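You operate a simulated robot arm through the tools that you are given. There is no shell and no other tool. Be economical: measure what you need, move in short steps, check, and stop when the job is done.

Carry out the task below with a simulated robot arm. There is one attempt and no reset: what you move stays moved.

JOB
Shut the flap of the yellow fragile box.

It is judged by the outcome, as a careful person would: the job done as asked, and still so three seconds after it is handed in. It fails if anything else is knocked over, pushed out of place, dropped, spilled or broken.

ROBOT AND FRAMES
A 6-joint arm with a two-finger parallel gripper, fixed in place. Base frame: the origin is at the foot of the arm, x ahead of it, y to its left, z up. Lengths are in cm, angles in degrees, forces in N, time in s.
Its first joint turns from -66.0 to 66.0 degrees. Payload 2.45 kg.
Tool frame: the origin (TCP) lies between the finger pads and is the grasp point; the fingertips stand 2.4 cm ahead of it; z points along the fingers, y is the line along which they close. Largest opening 6.8 cm; finger width 1.7, thickness 1; the body of the gripper, 4 by 7 cm, starts 4.1 cm behind the TCP.
Orientation is that of the tool frame in the base frame, as a unit quaternion [w, x, y, z]. With the fingers straight down and closing along the base's y, the tool's x points along the base's -x, its y along +y and its z along -z.

CONTROLS
- The arm moves only by the tool nudge_tool. Its argument "steps" is a list of rows, each an object (a shift or turn left out is 0, a gripper value left out holds the last) with "rotation": the turn, a rotation vector about the tool's x, y, z in units of 8 degrees (1.0 is 8 degrees), a list of three; "slide": the shift along the tool's x, y, z in units of 40 mm (1.0 is 40 mm), a list of three; "hand": the closure in counts, from 0 (fully open) to 255 (shut). In form: [{"rotation": [ax, ay, az], "slide": [dx, dy, dz], "hand": hand}, ...]. A call has 1 to 8 rows; each row shifts and turns the commanded pose from where the row before left it, along the tool's axes as they then stand. A call with a number of a shift or a turn outside -1 to 1 is refused whole. Each row takes 0.2 s and may step no farther than 5 cm and 8.6 degrees from the row before; otherwise, or with a gripper value out of range, the whole call is refused. Where a pose cannot be reached the arm comes as near as it can. A force on the tool above 40 N (or 10 N above the force at the start of the call, whichever is more), or a blocked arm, ends the call early, and 0.2 s more pass. Each finger travels about 10.8 cm/s and halts on what it meets, pressing with about 41 N; the grip force reading is that of the motor and also rises with nothing between the fingers. The clock runs only during rows and for 0.2 s after the last one: add rows that do not move to give the fingers time. It gives the time, the measured TCP pose, the force on the tool (base axes), the opening and the grip force at its end, in the units of the frame above (readings bear some noise).
- Cameras (640 x 400 px; columns grow to the right, rows downward): "scene" is fixed at [14.11, 39.31, 147.69]; the picture's right is [-0.94, -0.35, 0.00], its down [-0.15, 0.41, -0.90] and it looks along [0.31, -0.84, -0.44] (base axes); focal length 332 px, centre (320, 200). "wrist" rides on the gripper at [8.4, 1.1, -7.5] in the tool frame; the picture's right is [-0.13, 0.99, 0.00], its down [-0.60, -0.08, -0.79] and it looks along [-0.79, -0.10, 0.61] (tool axes); focal length 251 px, centre (320, 200). There is no depth. A picture from a camera that has moved, and an enlarged one, comes with that camera's place and axes in the base frame and with its lens.
- get_image(camera): a new picture of that camera. The clock stands still meanwhile.
- zoom(camera, box): a new picture of the part [left, top, right, bottom] of that camera's present view, enlarged. The clock stands still meanwhile.
- close_job(): hands the job in; it is judged then, once.

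Work in short steps. Places have to be worked out from the pictures, the camera data and where the tool is seen: move nearer, look again, correct. Check each grasp and each placing, and mend what went wrong. You have 90 turns and 46 pictures in all, those below and enlarged ones among them. Open the gripper and draw the arm clear of the work before you hand the job in, unless the task says otherwise; then end with one line.

The tools are called after "Emit:" as name(argument=value, ...) on one line, values as JSON. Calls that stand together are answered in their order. nudge_tool: Moves the arm, as the interface text tells. Its arguments: {"type":"object","properties":{"steps":{"type":"array"}},"required":["steps"]} The other tools are called the same way: get_image (camera) takes a picture; zoom (camera, box) takes an enlarged picture of a part of a camera's view; close_job () hands the job in.

At the start:

```text
time: 0.0
tcp_pos: [31.34, -39.37, 119.03]
orientation: [0.001, -0.001, 1.0, 0.0]
wrist_force: [0.1, 0.1, 0.1]
opening: 6.81
grasp_force: 0.0
```

scene: 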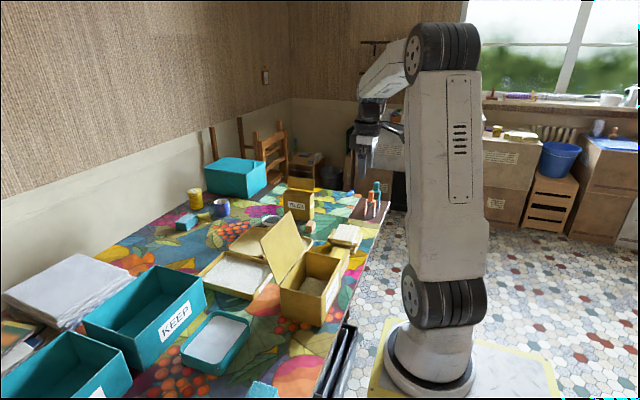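
wrist: 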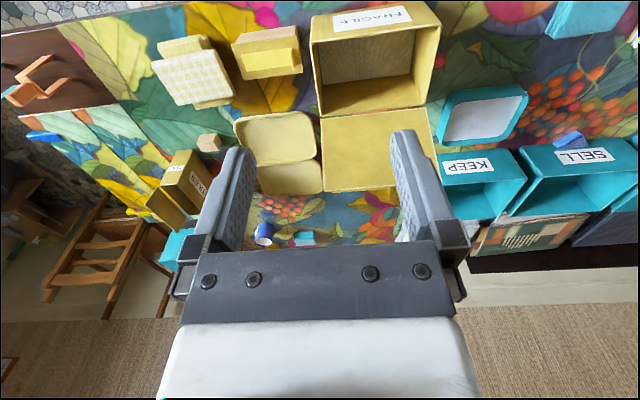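

I'll take enlarged views of the box and its flap first, to work out their geometry.

Emit:
zoom(camera="scene", box=[190, 170, 390, 340])

Emit:
zoom(camera="wrist", box=[220, 0, 480, 200])

```text
2.35 times, centred on (290, 255) of scene
camera zoom: at [14.11, 39.31, 147.69], right [-0.94, -0.35, 0.0], down [-0.15, 0.41, -0.9], along [0.31, -0.84, -0.44], focal length 780 px, centre (391, 71)
```

zoom: 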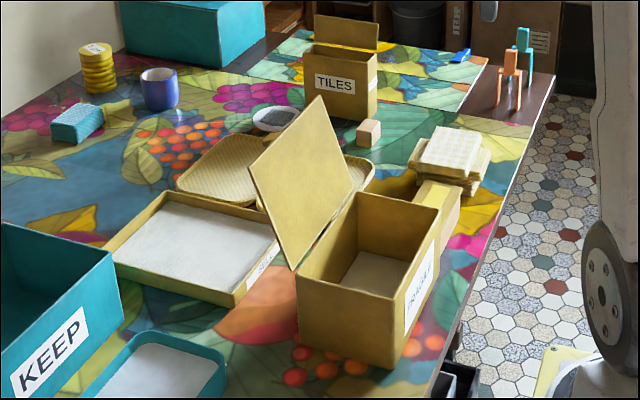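

```text
2.00 times, centred on (350, 100) of wrist
camera zoom: at [22.83, -38.49, 126.49], right [0.13, 0.99, 0.0], down [0.6, -0.08, 0.79], along [0.79, -0.1, -0.61], focal length 503 px, centre (260, 400)
```

zoom: 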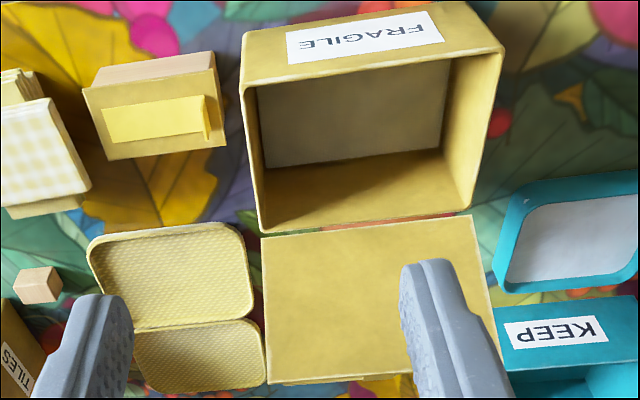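

The box spans roughly x 35–46, y −18 to −34, with its rim at z≈92. The flap hinges along x≈46 and leans back about 22° to a free edge near x≈50.5, z≈104. I'll close the fingers and travel above it (tips at 116) to its far side.

Emit:
nudge_tool(steps=[{"slide": [-0.9, 0.41, 0], "hand": 255}, {"slide": [-0.9, 0.41, 0]}, {"slide": [-0.9, 0.41, 0]}, {"slide": [-0.9, 0.41, 0]}, {"slide": [-0.9, 0.41, 0]}, {"slide": [-0.9, 0.41, 0]}, {"slide": [-0.9, 0.41, 0]}, {"slide": [-0.7, 0.41, 0]}])

```text
time: 1.8
tcp_pos: [59.44, -26.14, 118.98]
orientation: [0.0, 0.0, 1.0, 0.0]
wrist_force: [-0.9, -0.2, 1.1]
opening: 0.0
grasp_force: 23.7
```

I'm at x 59, beyond the flap. Next I'll descend to TCP z≈104 (tips 101.6) and look.

Emit:
nudge_tool(steps=[{"slide": [0, 0, 0.9]}, {"slide": [0, 0, 0.9]}, {"slide": [0, 0, 0.9]}, {"slide": [0, 0, 0.9]}, {}])

Emit:
get_image(camera="scene")

```text
time: 3.0
tcp_pos: [59.27, -26.34, 104.63]
orientation: [0.0, 0.0, 1.0, 0.0]
wrist_force: [-0.6, 0.3, 0.0]
opening: 0.0
grasp_force: 23.8
```

```text
41 pictures are left
```

scene: 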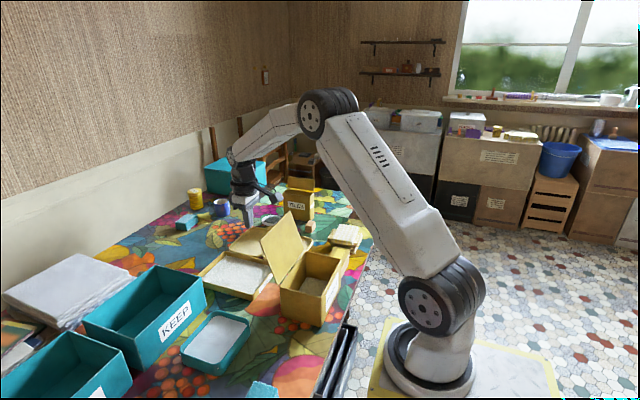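

The fingers stand clear behind the flap. I'll lower slightly and move toward −x until contact, expected near x≈51.

Emit:
nudge_tool(steps=[{"slide": [0.3, 0, 0.4]}, {"slide": [0.5, 0, 0]}, {"slide": [0.5, 0, 0]}, {"slide": [0.4, 0, 0]}, {"slide": [0.3, 0, 0]}, {"slide": [0.3, 0, 0]}, {}])

Emit:
zoom(camera="scene", box=[190, 150, 390, 320])

```text
time: 4.6
tcp_pos: [49.97, -26.24, 103.04]
orientation: [0.0, 0.0, 1.0, 0.001]
wrist_force: [-0.9, -0.9, -0.9]
opening: 0.0
grasp_force: 23.6
```

```text
2.35 times, centred on (290, 235) of scene
camera zoom: at [14.11, 39.31, 147.69], right [-0.94, -0.35, 0.0], down [-0.15, 0.41, -0.9], along [0.31, -0.84, -0.44], focal length 780 px, centre (391, 118)
```

zoom: 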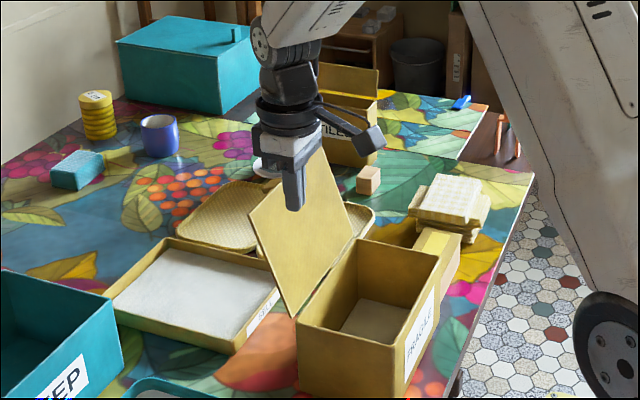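

No contact was made and the flap hasn't moved: the finger is on the inner side, so it passed just over the free edge. Triangulating both cameras puts the box lower and farther away: near face y≈−23.6, far y≈−41, rim z≈86.5, hinge x≈49, flap free edge (54, 99.8). I'll raise, back off over the flap and re-measure.

Emit:
nudge_tool(steps=[{"slide": [0, 0, -0.9]}, {"slide": [0, 0, -0.9]}, {"slide": [0.9, 0, -0.4]}, {"slide": [0.9, 0, 0]}, {"slide": [0.9, 0, 0]}, {"slide": [0.9, 0, 0]}, {}])

Emit:
get_image(camera="wrist")

```text
time: 6.2
tcp_pos: [35.43, -26.5, 111.9]
orientation: [0.001, -0.001, 1.0, 0.0]
wrist_force: [-0.4, -0.3, 0.6]
opening: 0.03
grasp_force: 23.3
```

```text
39 pictures are left
camera wrist: at [26.95, -25.58, 119.35], right [0.13, 0.99, 0.0], down [0.6, -0.08, 0.79], along [0.79, -0.1, -0.61], focal length 251 px, centre (320, 200)
```

wrist: 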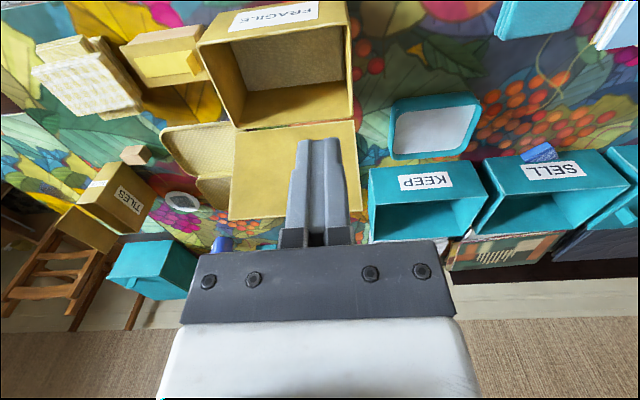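

A new ray for the flap's far free corner meets the scene ray at about (53.6, −41.2, 100.4), confirming the corrected geometry. I'll cross over high to x≈63, y≈−32.5 behind the flap.

Emit:
nudge_tool(steps=[{"slide": [-0.98, -0.21, 0]}, {"slide": [-0.98, -0.21, 0]}, {"slide": [-0.98, -0.21, 0]}, {"slide": [-0.98, -0.21, 0]}, {"slide": [-0.98, -0.21, 0]}, {"slide": [-0.98, -0.21, 0]}, {"slide": [-0.98, -0.21, 0]}, {}])

Emit:
get_image(camera="wrist")

```text
time: 8.0
tcp_pos: [63.33, -32.37, 112.09]
orientation: [-0.001, -0.001, 1.0, 0.0]
wrist_force: [-1.0, 0.4, 0.5]
opening: 0.0
grasp_force: 23.7
```

```text
38 pictures are left
camera wrist: at [54.94, -31.48, 119.58], right [0.13, 0.99, 0.0], down [0.6, -0.08, 0.79], along [0.79, -0.1, -0.61], focal length 251 px, centre (320, 200)
```

wrist: 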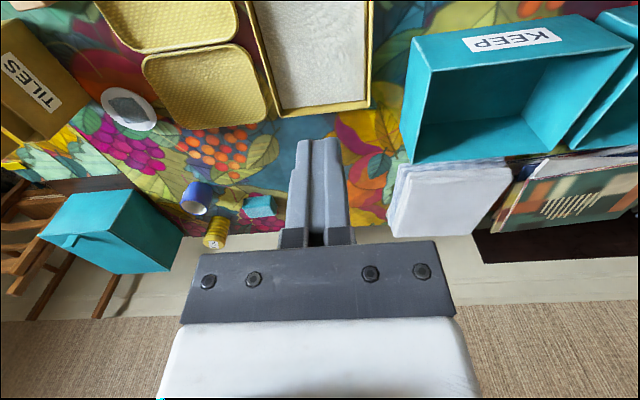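

Only low trays lie below here. I'll descend to TCP z≈99.7 (tips ≈97.3, about 3 cm below the free edge) and check.

Emit:
nudge_tool(steps=[{"slide": [0, 0, 0.8]}, {"slide": [0, 0, 0.8]}, {"slide": [0, 0, 0.8]}, {"slide": [0, 0, 0.7]}, {}])

Emit:
zoom(camera="scene", box=[190, 150, 390, 320])

```text
time: 9.2
tcp_pos: [63.32, -32.25, 99.51]
orientation: [0.0, -0.001, 1.0, 0.0]
wrist_force: [1.1, -0.1, 0.3]
opening: 0.0
grasp_force: 22.9
```

```text
2.35 times, centred on (290, 235) of scene
camera zoom: at [14.11, 39.31, 147.69], right [-0.94, -0.35, 0.0], down [-0.15, 0.41, -0.9], along [0.31, -0.84, -0.44], focal length 780 px, centre (391, 118)
```

zoom: 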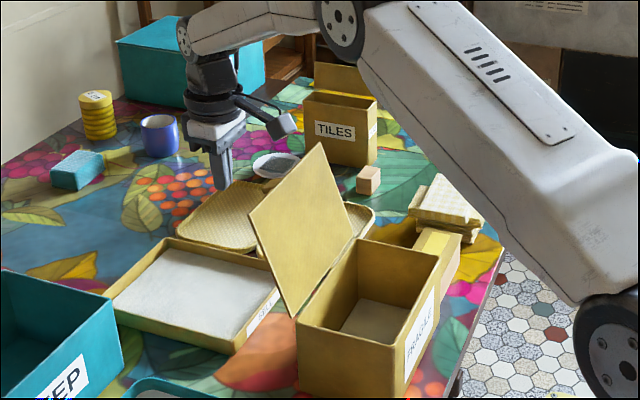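

The fingers are behind the flap. I'll approach to about x≈52, more slowly at the end, and check for contact.

Emit:
nudge_tool(steps=[{"slide": [0.6, 0, 0]}, {"slide": [0.6, 0, 0]}, {"slide": [0.5, 0, 0]}, {"slide": [0.4, 0, 0]}, {"slide": [0.25, 0, 0]}, {"slide": [0.25, 0, 0]}, {"slide": [0.25, 0, 0]}])

Emit:
zoom(camera="scene", box=[190, 150, 390, 320])

```text
time: 10.3
tcp_pos: [55.32, -32.21, 100.29]
orientation: [0.009, -0.001, 1.0, -0.005]
wrist_force: [0.7, 0.0, 1.5]
opening: 0.0
grasp_force: 23.6
stopped in row 5: the force on the tool passed its limit (the readings are from after the stop); the commanded pose is now the measured one
```

```text
2.35 times, centred on (290, 235) of scene
camera zoom: at [14.11, 39.31, 147.69], right [-0.94, -0.35, 0.0], down [-0.15, 0.41, -0.9], along [0.31, -0.84, -0.44], focal length 780 px, centre (391, 118)
```

zoom: 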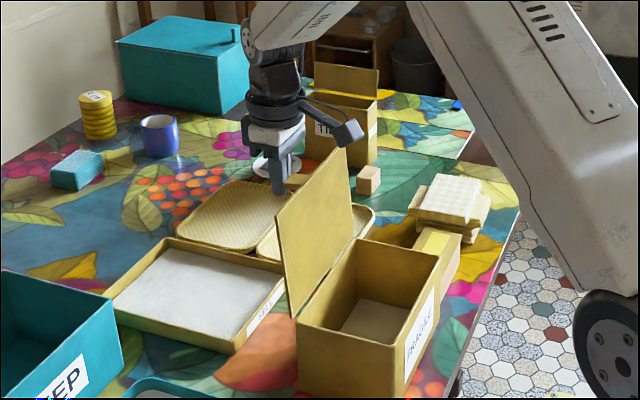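

Contact swung the flap nearly upright, and the box itself hasn't shifted. I'll continue in small, slow steps.

Emit:
nudge_tool(steps=[{"slide": [0.15, 0, 0]}, {"slide": [0.15, 0, 0]}, {"slide": [0.15, 0, 0]}, {"slide": [0.15, 0, 0]}, {"slide": [0.15, 0, 0]}, {"slide": [0.15, 0, 0]}, {"slide": [0.15, 0, 0]}, {"slide": [0.15, 0, 0]}])

Emit:
zoom(camera="scene", box=[190, 150, 390, 320])

```text
time: 11.2
tcp_pos: [53.61, -32.38, 100.8]
orientation: [0.014, -0.001, 1.0, -0.008]
wrist_force: [0.7, 2.0, 4.1]
opening: 0.0
grasp_force: 23.5
stopped in row 4: the force on the tool passed its limit (the readings are from after the stop); the commanded pose is now the measured one
```

```text
2.35 times, centred on (290, 235) of scene
camera zoom: at [14.11, 39.31, 147.69], right [-0.94, -0.35, 0.0], down [-0.15, 0.41, -0.9], along [0.31, -0.84, -0.44], focal length 780 px, centre (391, 118)
```

zoom: 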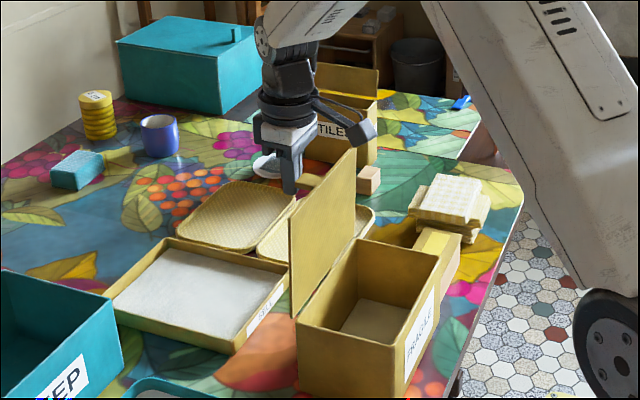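

The flap is now about vertical, but the fingertip seems some 3 cm short of it, and the tool is being pushed up. I need to see what is actually touching, so I'll look closer.

Emit:
zoom(camera="scene", box=[250, 170, 330, 220])

Emit:
get_image(camera="wrist")

```text
8.00 times, centred on (290, 195) of scene
camera zoom: at [14.11, 39.31, 147.69], right [-0.94, -0.35, 0.0], down [-0.15, 0.41, -0.9], along [0.31, -0.84, -0.44], focal length 2652 px, centre (560, 240)
```

zoom: 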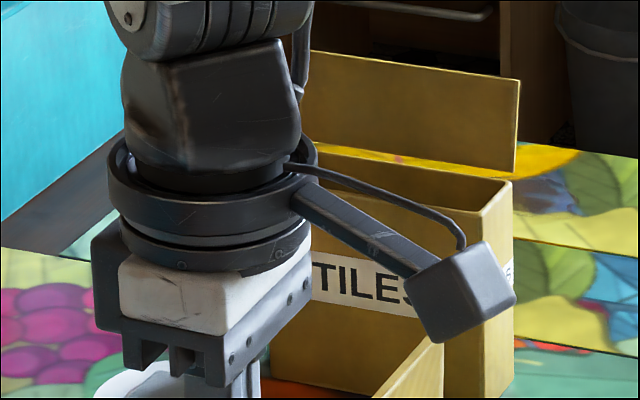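

```text
33 pictures are left
camera wrist: at [45.01, -31.35, 107.94], right [0.13, 0.99, -0.01], down [0.58, -0.07, 0.81], along [0.8, -0.11, -0.58], focal length 251 px, centre (320, 200)
```

wrist: 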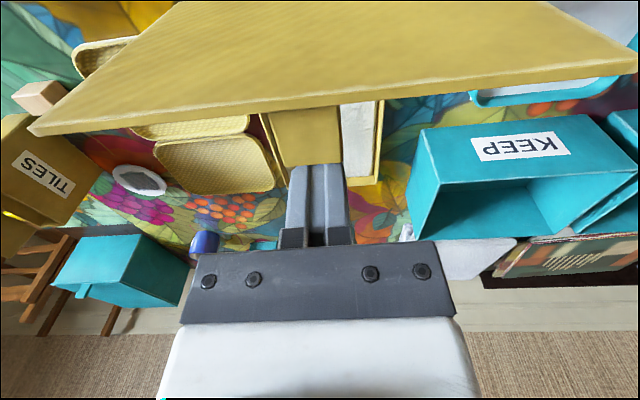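

The wrist view shows a block-like handle on the flap's outer face near its free edge, about 3 cm proud, and that is what the finger is pushing. I'll back off a little, straighten the tool, and shift to y≈−27 to push the flap face beside the handle.

Emit:
nudge_tool(steps=[{"slide": [-0.3, 0, 0], "rotation": [-0.11, 0.2, 0]}, {"slide": [0, 0.5, 0.2]}, {"slide": [0, 0.5, 0.2]}, {"slide": [0, 0.4, 0]}, {}])

Emit:
get_image(camera="wrist")

```text
time: 12.4
tcp_pos: [54.86, -26.74, 99.0]
orientation: [0.0, -0.001, 1.0, 0.0]
wrist_force: [0.2, 0.2, 0.2]
opening: 0.0
grasp_force: 23.7
```

```text
32 pictures are left
camera wrist: at [46.49, -25.8, 106.49], right [0.13, 0.99, 0.0], down [0.6, -0.08, 0.79], along [0.79, -0.1, -0.61], focal length 251 px, centre (320, 200)
```

wrist: 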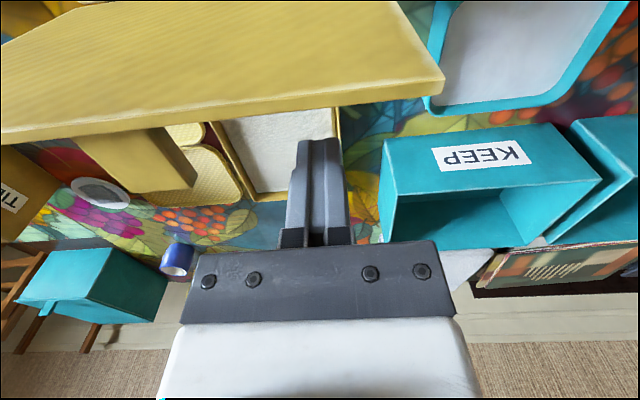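

The finger is now clear to one side of the handle and behind the flap face. I'll advance slowly.

Emit:
nudge_tool(steps=[{"slide": [0.2, 0, 0]}, {"slide": [0.2, 0, 0]}, {"slide": [0.15, 0, 0]}, {"slide": [0.12, 0, 0]}, {"slide": [0.1, 0, 0]}, {"slide": [0.1, 0, 0]}, {"slide": [0.1, 0, 0]}, {"slide": [0.1, 0, 0]}])

```text
time: 14.2
tcp_pos: [50.38, -26.73, 99.13]
orientation: [0.0, 0.0, 1.0, 0.001]
wrist_force: [0.5, -0.4, -0.6]
opening: 0.0
grasp_force: 23.7
```

Emit:
nudge_tool(steps=[{"slide": [0.1, 0, 0]}, {"slide": [0.1, 0, 0]}, {"slide": [0.1, 0, 0]}, {"slide": [0.1, 0, 0]}, {"slide": [0.1, 0, 0]}, {"slide": [0.1, 0, 0]}, {"slide": [0.1, 0, 0]}, {"slide": [0.1, 0, 0]}])

Emit:
zoom(camera="scene", box=[190, 150, 390, 320])

```text
time: 16.0
tcp_pos: [47.27, -27.01, 99.17]
orientation: [-0.001, -0.001, 1.0, 0.0]
wrist_force: [1.1, -0.1, -0.4]
opening: 0.0
grasp_force: 23.2
```

```text
2.35 times, centred on (290, 235) of scene
camera zoom: at [14.11, 39.31, 147.69], right [-0.94, -0.35, 0.0], down [-0.15, 0.41, -0.9], along [0.31, -0.84, -0.44], focal length 780 px, centre (391, 118)
```

zoom: 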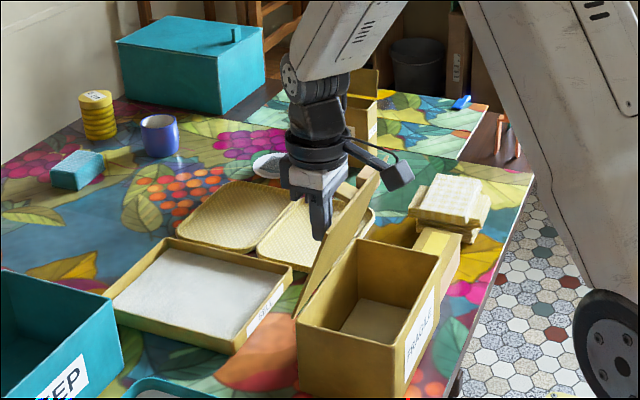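

The flap is past vertical (~17° toward the box) with almost no resistance. I'll keep going with a downward arc.

Emit:
nudge_tool(steps=[{"slide": [0.14, 0, 0.04]}, {"slide": [0.14, 0, 0.06]}, {"slide": [0.14, 0, 0.06]}, {"slide": [0.14, 0, 0.08]}, {"slide": [0.14, 0, 0.1]}, {"slide": [0.14, 0, 0.12]}, {"slide": [0.14, 0, 0.12]}, {"slide": [0.12, 0, 0.14]}])

Emit:
zoom(camera="scene", box=[190, 150, 390, 320])

```text
time: 17.8
tcp_pos: [42.86, -26.81, 96.22]
orientation: [0.0, -0.001, 1.0, 0.0]
wrist_force: [-0.4, -0.4, 0.5]
opening: 0.02
grasp_force: 23.8
```

```text
2.35 times, centred on (290, 235) of scene
camera zoom: at [14.11, 39.3, 147.69], right [-0.94, -0.35, 0.0], down [-0.15, 0.41, -0.9], along [0.31, -0.84, -0.44], focal length 780 px, centre (391, 118)
```

zoom: 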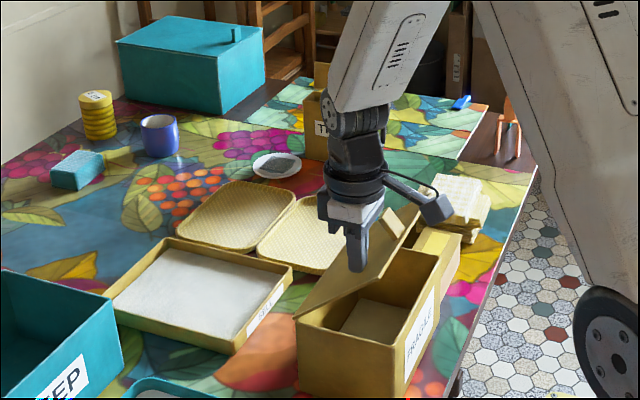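

The flap is now about 55–60° over. Next comes mostly downward motion with a little more −x.

Emit:
nudge_tool(steps=[{"slide": [0.12, 0, 0.15]}, {"slide": [0.1, 0, 0.15]}, {"slide": [0.1, 0, 0.15]}, {"slide": [0.1, 0, 0.15]}, {"slide": [0.05, 0, 0.15]}, {"slide": [0.05, 0, 0.15]}, {"slide": [0, 0, 0.15]}, {"slide": [0, 0, 0.1]}])

Emit:
zoom(camera="scene", box=[190, 150, 390, 320])

```text
time: 19.6
tcp_pos: [40.73, -26.73, 91.67]
orientation: [0.001, -0.001, 1.0, 0.001]
wrist_force: [0.3, -0.6, 0.4]
opening: 0.01
grasp_force: 23.9
```

```text
2.35 times, centred on (290, 235) of scene
camera zoom: at [14.11, 39.31, 147.69], right [-0.94, -0.35, 0.0], down [-0.15, 0.41, -0.9], along [0.31, -0.84, -0.44], focal length 780 px, centre (391, 118)
```

zoom: 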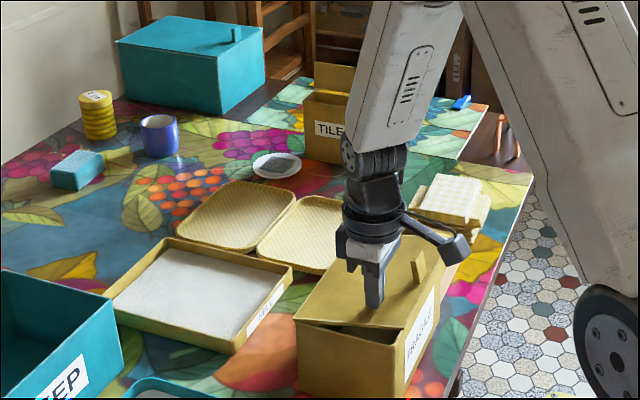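

The flap is almost shut, with a small gap at the front. I'll press down slowly until resistance.

Emit:
nudge_tool(steps=[{"slide": [0, 0, 0.1]}, {"slide": [0, 0, 0.1]}, {"slide": [0, 0, 0.07]}, {"slide": [0, 0, 0.06]}, {"slide": [0, 0, 0.06]}, {"slide": [0, 0, 0.05]}, {"slide": [0, 0, 0.05]}])

Emit:
zoom(camera="scene", box=[260, 220, 360, 320])

```text
time: 21.2
tcp_pos: [40.85, -26.8, 89.83]
orientation: [0.001, -0.001, 1.0, -0.001]
wrist_force: [-0.7, -0.4, -0.5]
opening: 0.0
grasp_force: 23.7
```

```text
4.00 times, centred on (310, 270) of scene
camera zoom: at [14.11, 39.31, 147.69], right [-0.94, -0.35, 0.0], down [-0.15, 0.41, -0.9], along [0.31, -0.84, -0.44], focal length 1326 px, centre (360, -80)
```

zoom: 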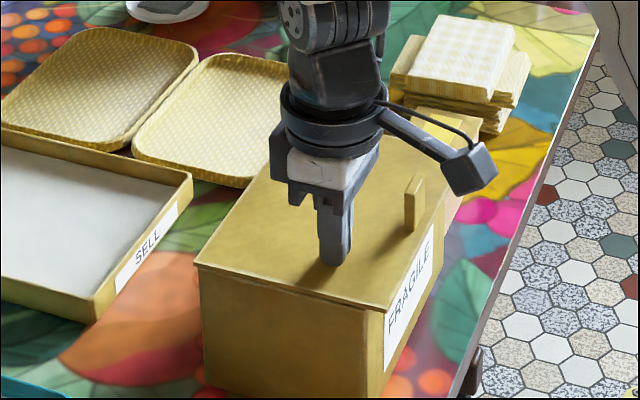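

It looks shut, though without reaction force yet. I'll press a few more millimetres to seat it.

Emit:
nudge_tool(steps=[{"slide": [0, 0, 0.04]}, {"slide": [0, 0, 0.04]}, {"slide": [0, 0, 0.03]}, {"slide": [0, 0, 0.03]}])

Emit:
zoom(camera="scene", box=[260, 220, 360, 320])

```text
time: 22.0
tcp_pos: [40.8, -26.89, 89.5]
orientation: [0.0, -0.001, 1.0, 0.0]
wrist_force: [-7.7, 5.5, 22.0]
opening: 0.01
grasp_force: 23.6
stopped in row 4: the force on the tool passed its limit (the readings are from after the stop); the commanded pose is now the measured one
```

```text
4.00 times, centred on (310, 270) of scene
camera zoom: at [14.06, 39.34, 147.69], right [-0.94, -0.35, 0.0], down [-0.15, 0.41, -0.9], along [0.32, -0.84, -0.44], focal length 1326 px, centre (360, -80)
```

zoom: 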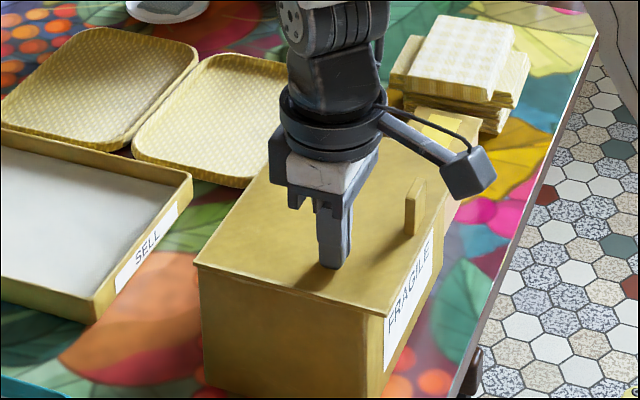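

The flap is pressed firmly onto the rim (22 N reaction), so it's seated. I'll lift straight up, open the gripper and check that it stays shut.

Emit:
nudge_tool(steps=[{"slide": [0, 0, -0.2]}, {"slide": [0, 0, -0.6]}, {"slide": [0, 0, -0.9]}, {"slide": [0, 0, -0.9]}, {"slide": [0, 0, -0.9]}, {"slide": [0, 0, -0.9]}, {"slide": [0, 0, -0.9]}, {"slide": [0, 0, -0.9], "hand": 0}])

Emit:
nudge_tool(steps=[{"slide": [0.5, -0.8, 0]}, {"slide": [0.5, -0.8, 0]}, {"slide": [0.5, -0.8, 0]}, {}, {}, {}, {}, {}])

Emit:
get_image(camera="scene")

Emit:
zoom(camera="scene", box=[250, 220, 370, 340])

```text
time: 23.8
tcp_pos: [40.6, -26.62, 114.48]
orientation: [0.0, -0.001, 1.0, 0.0]
wrist_force: [-0.7, 0.1, 0.3]
opening: 6.79
grasp_force: 0.1
```

```text
time: 25.6
tcp_pos: [34.69, -36.41, 114.36]
orientation: [0.002, 0.0, 1.0, 0.0]
wrist_force: [-0.2, 0.7, 0.5]
opening: 6.82
grasp_force: 0.0
```

```text
26 pictures are left
```

scene: 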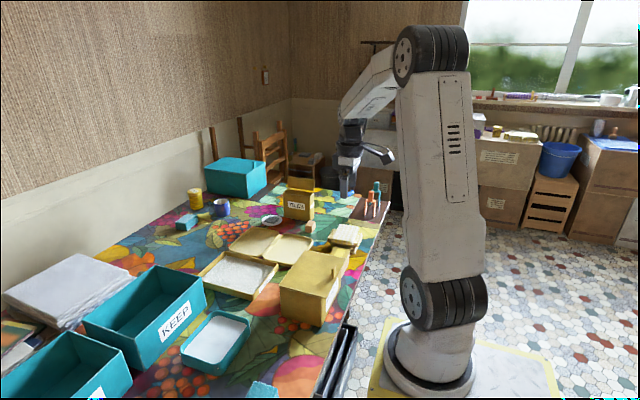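

```text
3.33 times, centred on (310, 280) of scene
camera zoom: at [14.11, 39.31, 147.69], right [-0.94, -0.35, 0.0], down [-0.15, 0.41, -0.9], along [0.31, -0.84, -0.44], focal length 1105 px, centre (353, -67)
```

zoom: 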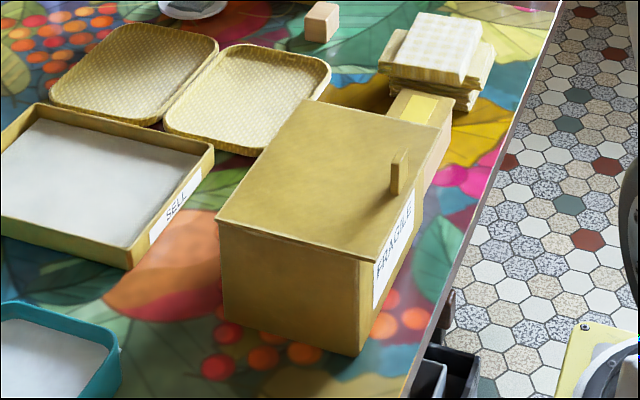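

The flap stays flat on the box, nothing else has moved, and the arm is clear with the gripper open. I'll hand the job in.

Emit:
close_job()

```text
The job is handed in.
```

The flap of the yellow FRAGILE box is shut. It stayed flat on the rim after I lifted the arm away, and the last pictures show nothing else moved.
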